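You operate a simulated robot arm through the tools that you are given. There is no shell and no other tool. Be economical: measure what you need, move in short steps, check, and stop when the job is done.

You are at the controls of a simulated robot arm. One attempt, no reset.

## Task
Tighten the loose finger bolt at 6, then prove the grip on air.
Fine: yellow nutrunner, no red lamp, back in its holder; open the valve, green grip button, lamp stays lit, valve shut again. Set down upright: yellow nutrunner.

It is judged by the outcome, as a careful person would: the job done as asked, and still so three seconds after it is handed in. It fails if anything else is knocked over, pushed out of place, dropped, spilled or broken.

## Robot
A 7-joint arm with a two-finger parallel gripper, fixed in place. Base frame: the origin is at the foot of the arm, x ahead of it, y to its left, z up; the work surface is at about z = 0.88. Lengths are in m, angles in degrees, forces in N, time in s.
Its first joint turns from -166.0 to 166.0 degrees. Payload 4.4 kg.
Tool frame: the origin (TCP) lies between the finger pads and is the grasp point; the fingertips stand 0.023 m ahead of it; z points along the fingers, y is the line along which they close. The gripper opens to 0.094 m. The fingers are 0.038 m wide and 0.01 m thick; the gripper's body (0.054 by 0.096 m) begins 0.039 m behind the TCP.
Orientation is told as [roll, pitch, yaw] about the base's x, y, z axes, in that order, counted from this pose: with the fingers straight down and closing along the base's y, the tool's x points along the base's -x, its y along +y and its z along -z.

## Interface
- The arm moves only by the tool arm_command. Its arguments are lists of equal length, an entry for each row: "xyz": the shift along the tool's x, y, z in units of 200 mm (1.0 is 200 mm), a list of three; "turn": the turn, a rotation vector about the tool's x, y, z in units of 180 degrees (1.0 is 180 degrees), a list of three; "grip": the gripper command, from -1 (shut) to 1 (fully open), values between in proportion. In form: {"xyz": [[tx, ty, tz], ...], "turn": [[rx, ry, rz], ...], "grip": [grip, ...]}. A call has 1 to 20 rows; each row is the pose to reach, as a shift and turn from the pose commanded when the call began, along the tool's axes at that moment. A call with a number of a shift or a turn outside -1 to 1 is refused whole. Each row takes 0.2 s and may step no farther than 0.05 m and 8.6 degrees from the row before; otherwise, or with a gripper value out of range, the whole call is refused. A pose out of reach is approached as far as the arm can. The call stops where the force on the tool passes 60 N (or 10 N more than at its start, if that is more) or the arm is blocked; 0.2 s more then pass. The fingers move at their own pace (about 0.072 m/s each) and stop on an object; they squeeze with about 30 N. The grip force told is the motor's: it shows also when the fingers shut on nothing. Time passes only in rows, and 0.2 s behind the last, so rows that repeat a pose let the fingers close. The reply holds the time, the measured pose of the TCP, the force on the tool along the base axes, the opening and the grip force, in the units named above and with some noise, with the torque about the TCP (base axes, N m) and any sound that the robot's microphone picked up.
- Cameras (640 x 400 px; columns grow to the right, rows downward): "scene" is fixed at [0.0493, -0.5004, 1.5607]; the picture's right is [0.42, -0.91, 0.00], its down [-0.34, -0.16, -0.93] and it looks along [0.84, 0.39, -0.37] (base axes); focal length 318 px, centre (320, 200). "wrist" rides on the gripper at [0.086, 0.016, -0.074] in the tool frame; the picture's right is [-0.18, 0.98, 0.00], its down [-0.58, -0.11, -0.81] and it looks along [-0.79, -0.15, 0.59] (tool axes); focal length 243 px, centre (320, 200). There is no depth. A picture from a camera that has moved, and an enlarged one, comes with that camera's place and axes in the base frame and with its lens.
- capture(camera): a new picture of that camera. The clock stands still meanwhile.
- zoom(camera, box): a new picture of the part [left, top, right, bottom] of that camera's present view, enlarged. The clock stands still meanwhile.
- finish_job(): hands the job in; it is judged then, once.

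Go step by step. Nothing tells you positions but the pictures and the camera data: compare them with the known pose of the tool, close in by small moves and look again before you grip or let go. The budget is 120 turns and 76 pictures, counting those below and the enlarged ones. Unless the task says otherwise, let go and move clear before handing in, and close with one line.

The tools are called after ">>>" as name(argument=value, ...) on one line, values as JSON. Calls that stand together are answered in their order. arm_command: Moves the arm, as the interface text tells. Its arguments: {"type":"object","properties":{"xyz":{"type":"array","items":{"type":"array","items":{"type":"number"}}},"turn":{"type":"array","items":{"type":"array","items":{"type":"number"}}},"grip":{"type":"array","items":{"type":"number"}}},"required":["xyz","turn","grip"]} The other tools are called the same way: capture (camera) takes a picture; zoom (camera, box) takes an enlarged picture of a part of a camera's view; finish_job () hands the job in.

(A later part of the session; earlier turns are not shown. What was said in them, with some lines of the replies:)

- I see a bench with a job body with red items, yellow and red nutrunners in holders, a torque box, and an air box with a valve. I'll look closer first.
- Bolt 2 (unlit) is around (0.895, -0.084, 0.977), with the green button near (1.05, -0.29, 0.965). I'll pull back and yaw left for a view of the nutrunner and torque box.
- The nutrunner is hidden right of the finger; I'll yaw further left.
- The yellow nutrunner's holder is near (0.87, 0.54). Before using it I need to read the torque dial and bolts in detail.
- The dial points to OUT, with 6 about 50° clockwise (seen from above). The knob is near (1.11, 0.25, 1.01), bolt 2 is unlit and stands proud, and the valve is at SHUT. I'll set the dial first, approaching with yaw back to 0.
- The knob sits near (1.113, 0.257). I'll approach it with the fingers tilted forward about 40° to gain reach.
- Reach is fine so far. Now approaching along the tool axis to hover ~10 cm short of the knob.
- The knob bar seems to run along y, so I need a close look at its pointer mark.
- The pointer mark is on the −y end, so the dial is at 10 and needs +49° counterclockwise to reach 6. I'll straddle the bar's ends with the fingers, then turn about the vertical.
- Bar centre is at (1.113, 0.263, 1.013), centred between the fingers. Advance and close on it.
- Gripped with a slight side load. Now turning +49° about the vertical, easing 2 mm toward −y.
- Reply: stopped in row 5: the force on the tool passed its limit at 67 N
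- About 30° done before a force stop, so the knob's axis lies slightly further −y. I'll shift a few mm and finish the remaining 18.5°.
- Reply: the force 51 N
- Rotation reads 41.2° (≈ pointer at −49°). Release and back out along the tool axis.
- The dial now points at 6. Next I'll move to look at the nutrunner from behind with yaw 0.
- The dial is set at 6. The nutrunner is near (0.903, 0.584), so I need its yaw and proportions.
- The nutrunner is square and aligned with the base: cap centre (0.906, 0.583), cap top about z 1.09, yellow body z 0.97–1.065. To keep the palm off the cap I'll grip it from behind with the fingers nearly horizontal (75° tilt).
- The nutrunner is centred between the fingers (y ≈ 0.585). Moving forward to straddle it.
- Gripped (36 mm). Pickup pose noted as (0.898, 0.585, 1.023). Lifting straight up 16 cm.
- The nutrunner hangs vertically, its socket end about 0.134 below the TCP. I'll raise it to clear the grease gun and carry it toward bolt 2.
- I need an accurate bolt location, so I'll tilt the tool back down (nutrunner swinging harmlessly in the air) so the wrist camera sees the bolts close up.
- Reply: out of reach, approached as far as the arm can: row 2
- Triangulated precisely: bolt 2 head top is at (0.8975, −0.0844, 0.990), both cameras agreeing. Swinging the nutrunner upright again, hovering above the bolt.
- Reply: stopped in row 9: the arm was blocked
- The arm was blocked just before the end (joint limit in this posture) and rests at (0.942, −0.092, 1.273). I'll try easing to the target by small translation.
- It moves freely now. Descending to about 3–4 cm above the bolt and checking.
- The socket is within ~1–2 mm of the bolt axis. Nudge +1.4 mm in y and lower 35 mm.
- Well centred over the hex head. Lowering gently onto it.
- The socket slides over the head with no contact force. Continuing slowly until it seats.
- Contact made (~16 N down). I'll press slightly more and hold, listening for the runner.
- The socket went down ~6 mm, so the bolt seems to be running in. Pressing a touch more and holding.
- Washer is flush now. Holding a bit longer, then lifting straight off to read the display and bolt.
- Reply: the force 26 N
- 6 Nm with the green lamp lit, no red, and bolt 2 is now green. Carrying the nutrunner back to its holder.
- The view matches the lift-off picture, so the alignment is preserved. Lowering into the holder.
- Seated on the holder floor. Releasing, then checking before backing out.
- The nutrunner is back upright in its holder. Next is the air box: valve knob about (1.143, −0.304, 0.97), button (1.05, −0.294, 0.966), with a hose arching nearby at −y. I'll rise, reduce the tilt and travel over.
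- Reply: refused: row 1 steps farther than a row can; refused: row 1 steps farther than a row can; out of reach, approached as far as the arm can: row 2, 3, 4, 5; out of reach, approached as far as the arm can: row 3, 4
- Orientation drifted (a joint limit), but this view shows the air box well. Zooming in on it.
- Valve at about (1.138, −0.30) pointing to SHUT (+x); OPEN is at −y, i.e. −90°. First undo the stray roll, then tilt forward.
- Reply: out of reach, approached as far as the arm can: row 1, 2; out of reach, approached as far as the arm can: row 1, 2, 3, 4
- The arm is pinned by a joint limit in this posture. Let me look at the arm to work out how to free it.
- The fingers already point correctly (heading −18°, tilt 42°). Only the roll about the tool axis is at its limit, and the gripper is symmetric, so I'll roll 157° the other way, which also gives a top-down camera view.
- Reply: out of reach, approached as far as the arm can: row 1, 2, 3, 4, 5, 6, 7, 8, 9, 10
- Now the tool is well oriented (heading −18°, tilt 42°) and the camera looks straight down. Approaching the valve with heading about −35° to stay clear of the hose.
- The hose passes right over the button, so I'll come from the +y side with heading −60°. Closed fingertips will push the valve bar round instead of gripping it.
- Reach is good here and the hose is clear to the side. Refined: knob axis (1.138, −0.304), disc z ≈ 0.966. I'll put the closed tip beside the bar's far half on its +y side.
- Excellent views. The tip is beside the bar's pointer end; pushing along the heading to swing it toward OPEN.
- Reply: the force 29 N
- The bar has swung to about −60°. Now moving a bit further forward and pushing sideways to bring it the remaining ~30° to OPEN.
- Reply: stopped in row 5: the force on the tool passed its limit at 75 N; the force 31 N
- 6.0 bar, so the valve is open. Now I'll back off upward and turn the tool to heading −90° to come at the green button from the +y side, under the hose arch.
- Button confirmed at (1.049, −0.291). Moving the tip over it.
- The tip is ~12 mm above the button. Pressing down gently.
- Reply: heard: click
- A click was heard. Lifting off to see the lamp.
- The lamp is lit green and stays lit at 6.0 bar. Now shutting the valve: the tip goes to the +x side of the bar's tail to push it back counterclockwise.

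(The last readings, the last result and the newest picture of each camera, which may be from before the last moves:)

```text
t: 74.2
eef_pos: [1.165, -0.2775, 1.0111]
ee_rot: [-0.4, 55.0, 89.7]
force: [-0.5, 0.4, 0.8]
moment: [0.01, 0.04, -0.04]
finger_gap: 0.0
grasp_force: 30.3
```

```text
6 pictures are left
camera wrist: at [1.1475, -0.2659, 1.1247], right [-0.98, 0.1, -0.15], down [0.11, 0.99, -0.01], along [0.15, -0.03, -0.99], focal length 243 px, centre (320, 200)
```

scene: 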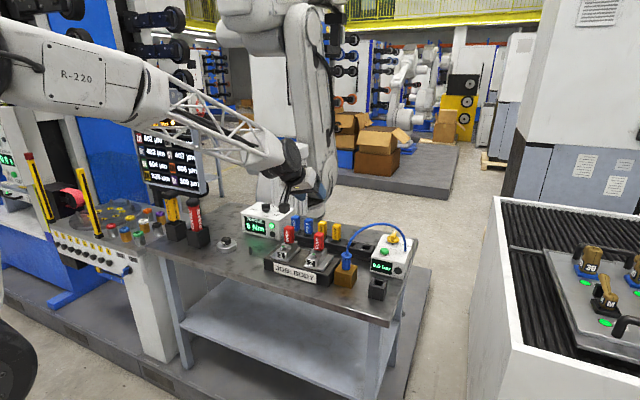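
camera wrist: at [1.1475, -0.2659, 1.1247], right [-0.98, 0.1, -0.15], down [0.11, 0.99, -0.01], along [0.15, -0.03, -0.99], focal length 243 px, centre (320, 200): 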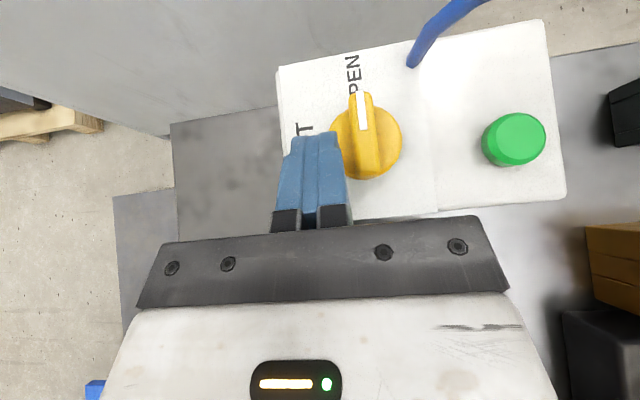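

Tip is beside the tail. Pushing it toward −x.

>>> arm_command(xyz=[[-0.0123, 0.025, 0.0086], [-0.0123, 0.05, 0.0086], [-0.0123, 0.075, 0.0086], [-0.0123, 0.1, 0.0086], [-0.0123, 0.125, 0.0086]], turn=[[0, 0, 0], [0, 0, 0], [0, 0, 0], [0, 0, 0], [0, 0, 0]], grip=[-1, -1, -1, -1, -1])

>>> capture(camera="wrist")

```text
t: 75.4
eef_pos: [1.1382, -0.2796, 1.009]
ee_rot: [-0.4, 55.0, 89.6]
force: [1.4, 1.4, 7.7]
moment: [-0.11, 0.07, 0.02]
finger_gap: 0.0
grasp_force: 30.0
```

```text
5 pictures are left
camera wrist: at [1.1215, -0.2675, 1.122], right [-0.98, 0.11, -0.15], down [0.11, 0.99, -0.01], along [0.15, -0.03, -0.99], focal length 243 px, centre (320, 200)
```

wrist: 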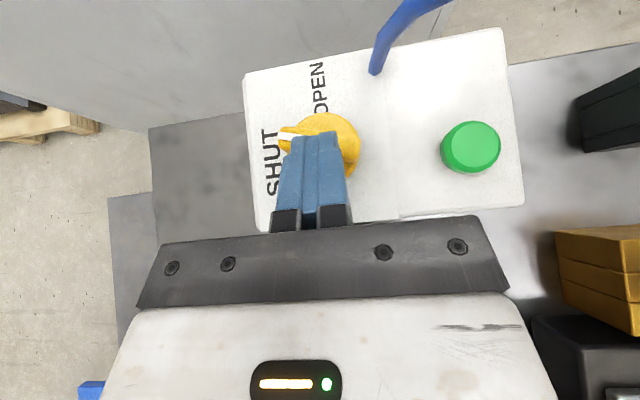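

The bar is now within ~25° of SHUT. I'll step back, shift to the tail's +y face, and poke it the rest of the way.

>>> arm_command(xyz=[[-0.008, 0, -0.116], [-0.051, 0.07, -0.178], [-0.109, 0.07, -0.138], [-0.066, 0.07, -0.076], [-0.037, 0.07, -0.035], [-0.017, 0.07, -0.007], [-0.002, 0.07, 0.014], [0.003, 0.07, 0.022]], turn=[[0, 0, 0], [0, 0, 0], [0, 0, 0], [0, 0, 0], [0, 0, 0], [0, 0, 0], [0, 0, 0], [0, 0, 0]], grip=[-1, -1, -1, -1, -1, -1, -1, -1])

>>> zoom(camera="scene", box=[345, 205, 425, 285])

```text
t: 77.2
eef_pos: [1.1252, -0.2813, 1.0071]
ee_rot: [-0.4, 55.0, 89.8]
force: [-7.6, 19.2, 5.5]
moment: [0.19, 0.16, -0.14]
finger_gap: 0.0001
grasp_force: 30.2
```

```text
5.00 times, centred on (385, 245) of scene
camera zoom: at [0.0493, -0.5004, 1.5607], right [0.42, -0.91, 0.0], down [-0.34, -0.16, -0.93], along [0.84, 0.39, -0.37], focal length 1590 px, centre (-5, -25)
```

zoom: 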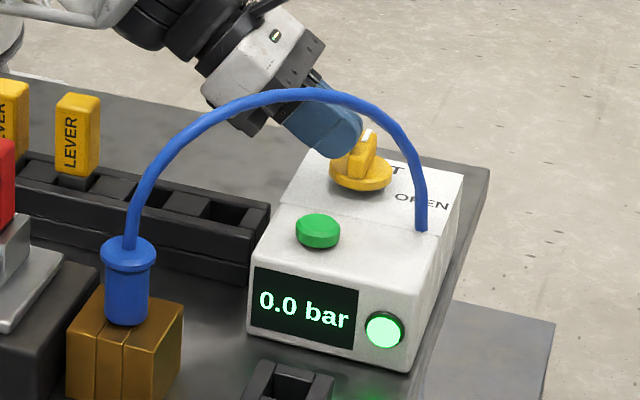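

0.0 bar with the lamp still lit. Backing the arm clear and verifying the knob is at SHUT.

>>> arm_command(xyz=[[-0.01, 0, -0.1], [0.0, 0, -0.3], [0.1, 0, -0.5], [0.2, 0, -0.7], [0.3, 0, -0.9]], turn=[[0, 0, 0], [0, 0, 0], [0, 0, 0], [0, 0, 0], [0, 0, 0]], grip=[-1, -1, -1, -1, -1])

>>> zoom(camera="scene", box=[375, 220, 420, 280])

```text
t: 78.4
eef_pos: [1.123, -0.1723, 1.1565]
ee_rot: [-0.2, 55.1, 89.9]
force: [-0.2, -0.1, -1.4]
moment: [-0.05, 0.0, -0.02]
finger_gap: 0.0
grasp_force: 30.1
```

```text
6.67 times, centred on (398, 250) of scene
camera zoom: at [0.0493, -0.5004, 1.5607], right [0.42, -0.91, 0.0], down [-0.34, -0.16, -0.93], along [0.84, 0.39, -0.37], focal length 2120 px, centre (-197, -133)
```

zoom: 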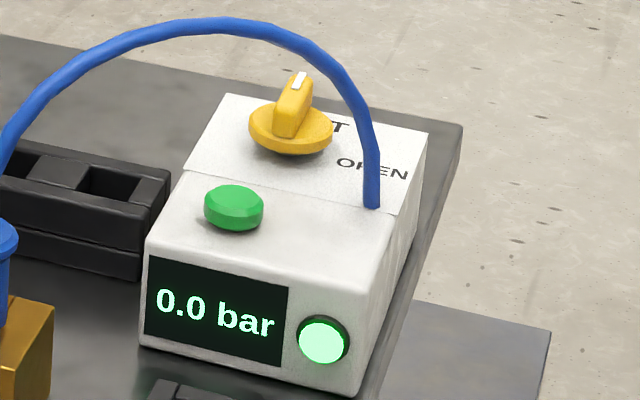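

The valve is back at SHUT with the lamp lit. One last overall check.

>>> zoom(camera="scene", box=[90, 150, 430, 310])

```text
1.88 times, centred on (260, 230) of scene
camera zoom: at [0.0493, -0.5004, 1.5607], right [0.42, -0.91, 0.0], down [-0.34, -0.16, -0.93], along [0.84, 0.39, -0.37], focal length 598 px, centre (433, 144)
```

zoom: 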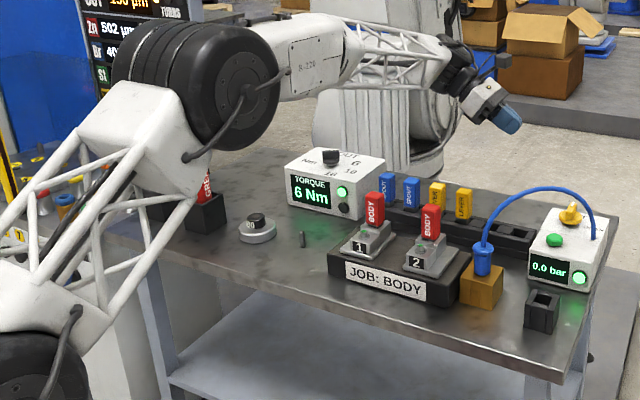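

Everything shown is right, but the arm hides the nutrunner. I'll move up and back for one confirming look.

>>> arm_command(xyz=[[0.087, 0.125, -0.137], [0.174, 0.25, -0.275], [0.261, 0.375, -0.412], [0.348, 0.5, -0.55]], turn=[[0, 0, 0], [0, 0, 0], [0, 0, 0], [0, 0, 0]], grip=[-0.9, -0.9, -0.9, -0.9])

>>> capture(camera="scene")

```text
t: 79.4
eef_pos: [1.022, -0.1193, 1.2759]
ee_rot: [-0.2, 55.1, 89.7]
force: [0.4, -0.6, -1.0]
moment: [-0.06, 0.0, -0.03]
finger_gap: 0.0046
grasp_force: 0.0
```

```text
1 pictures are left
```

scene: 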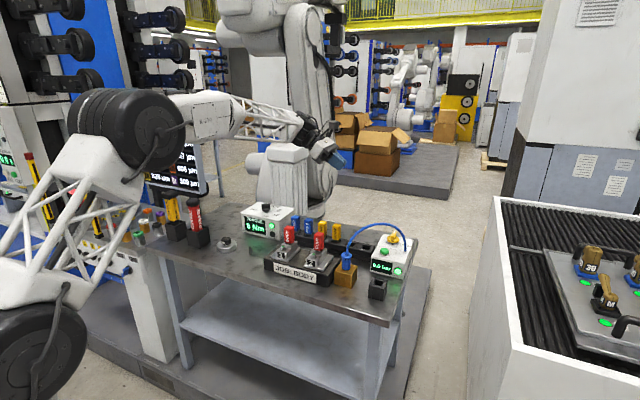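

The nutrunner stands upright in its holder, the torque box shows green at 6 Nm, the valve is shut, the grip lamp is lit, and the arm is clear. Handing in.

>>> finish_job()

```text
The job is handed in.
```

The finger bolt at 2 is tightened to 6 Nm with a green lamp and no red. The nutrunner is back upright in its holder. The grip held at 6.0 bar with its lamp staying lit, and the valve is shut again.
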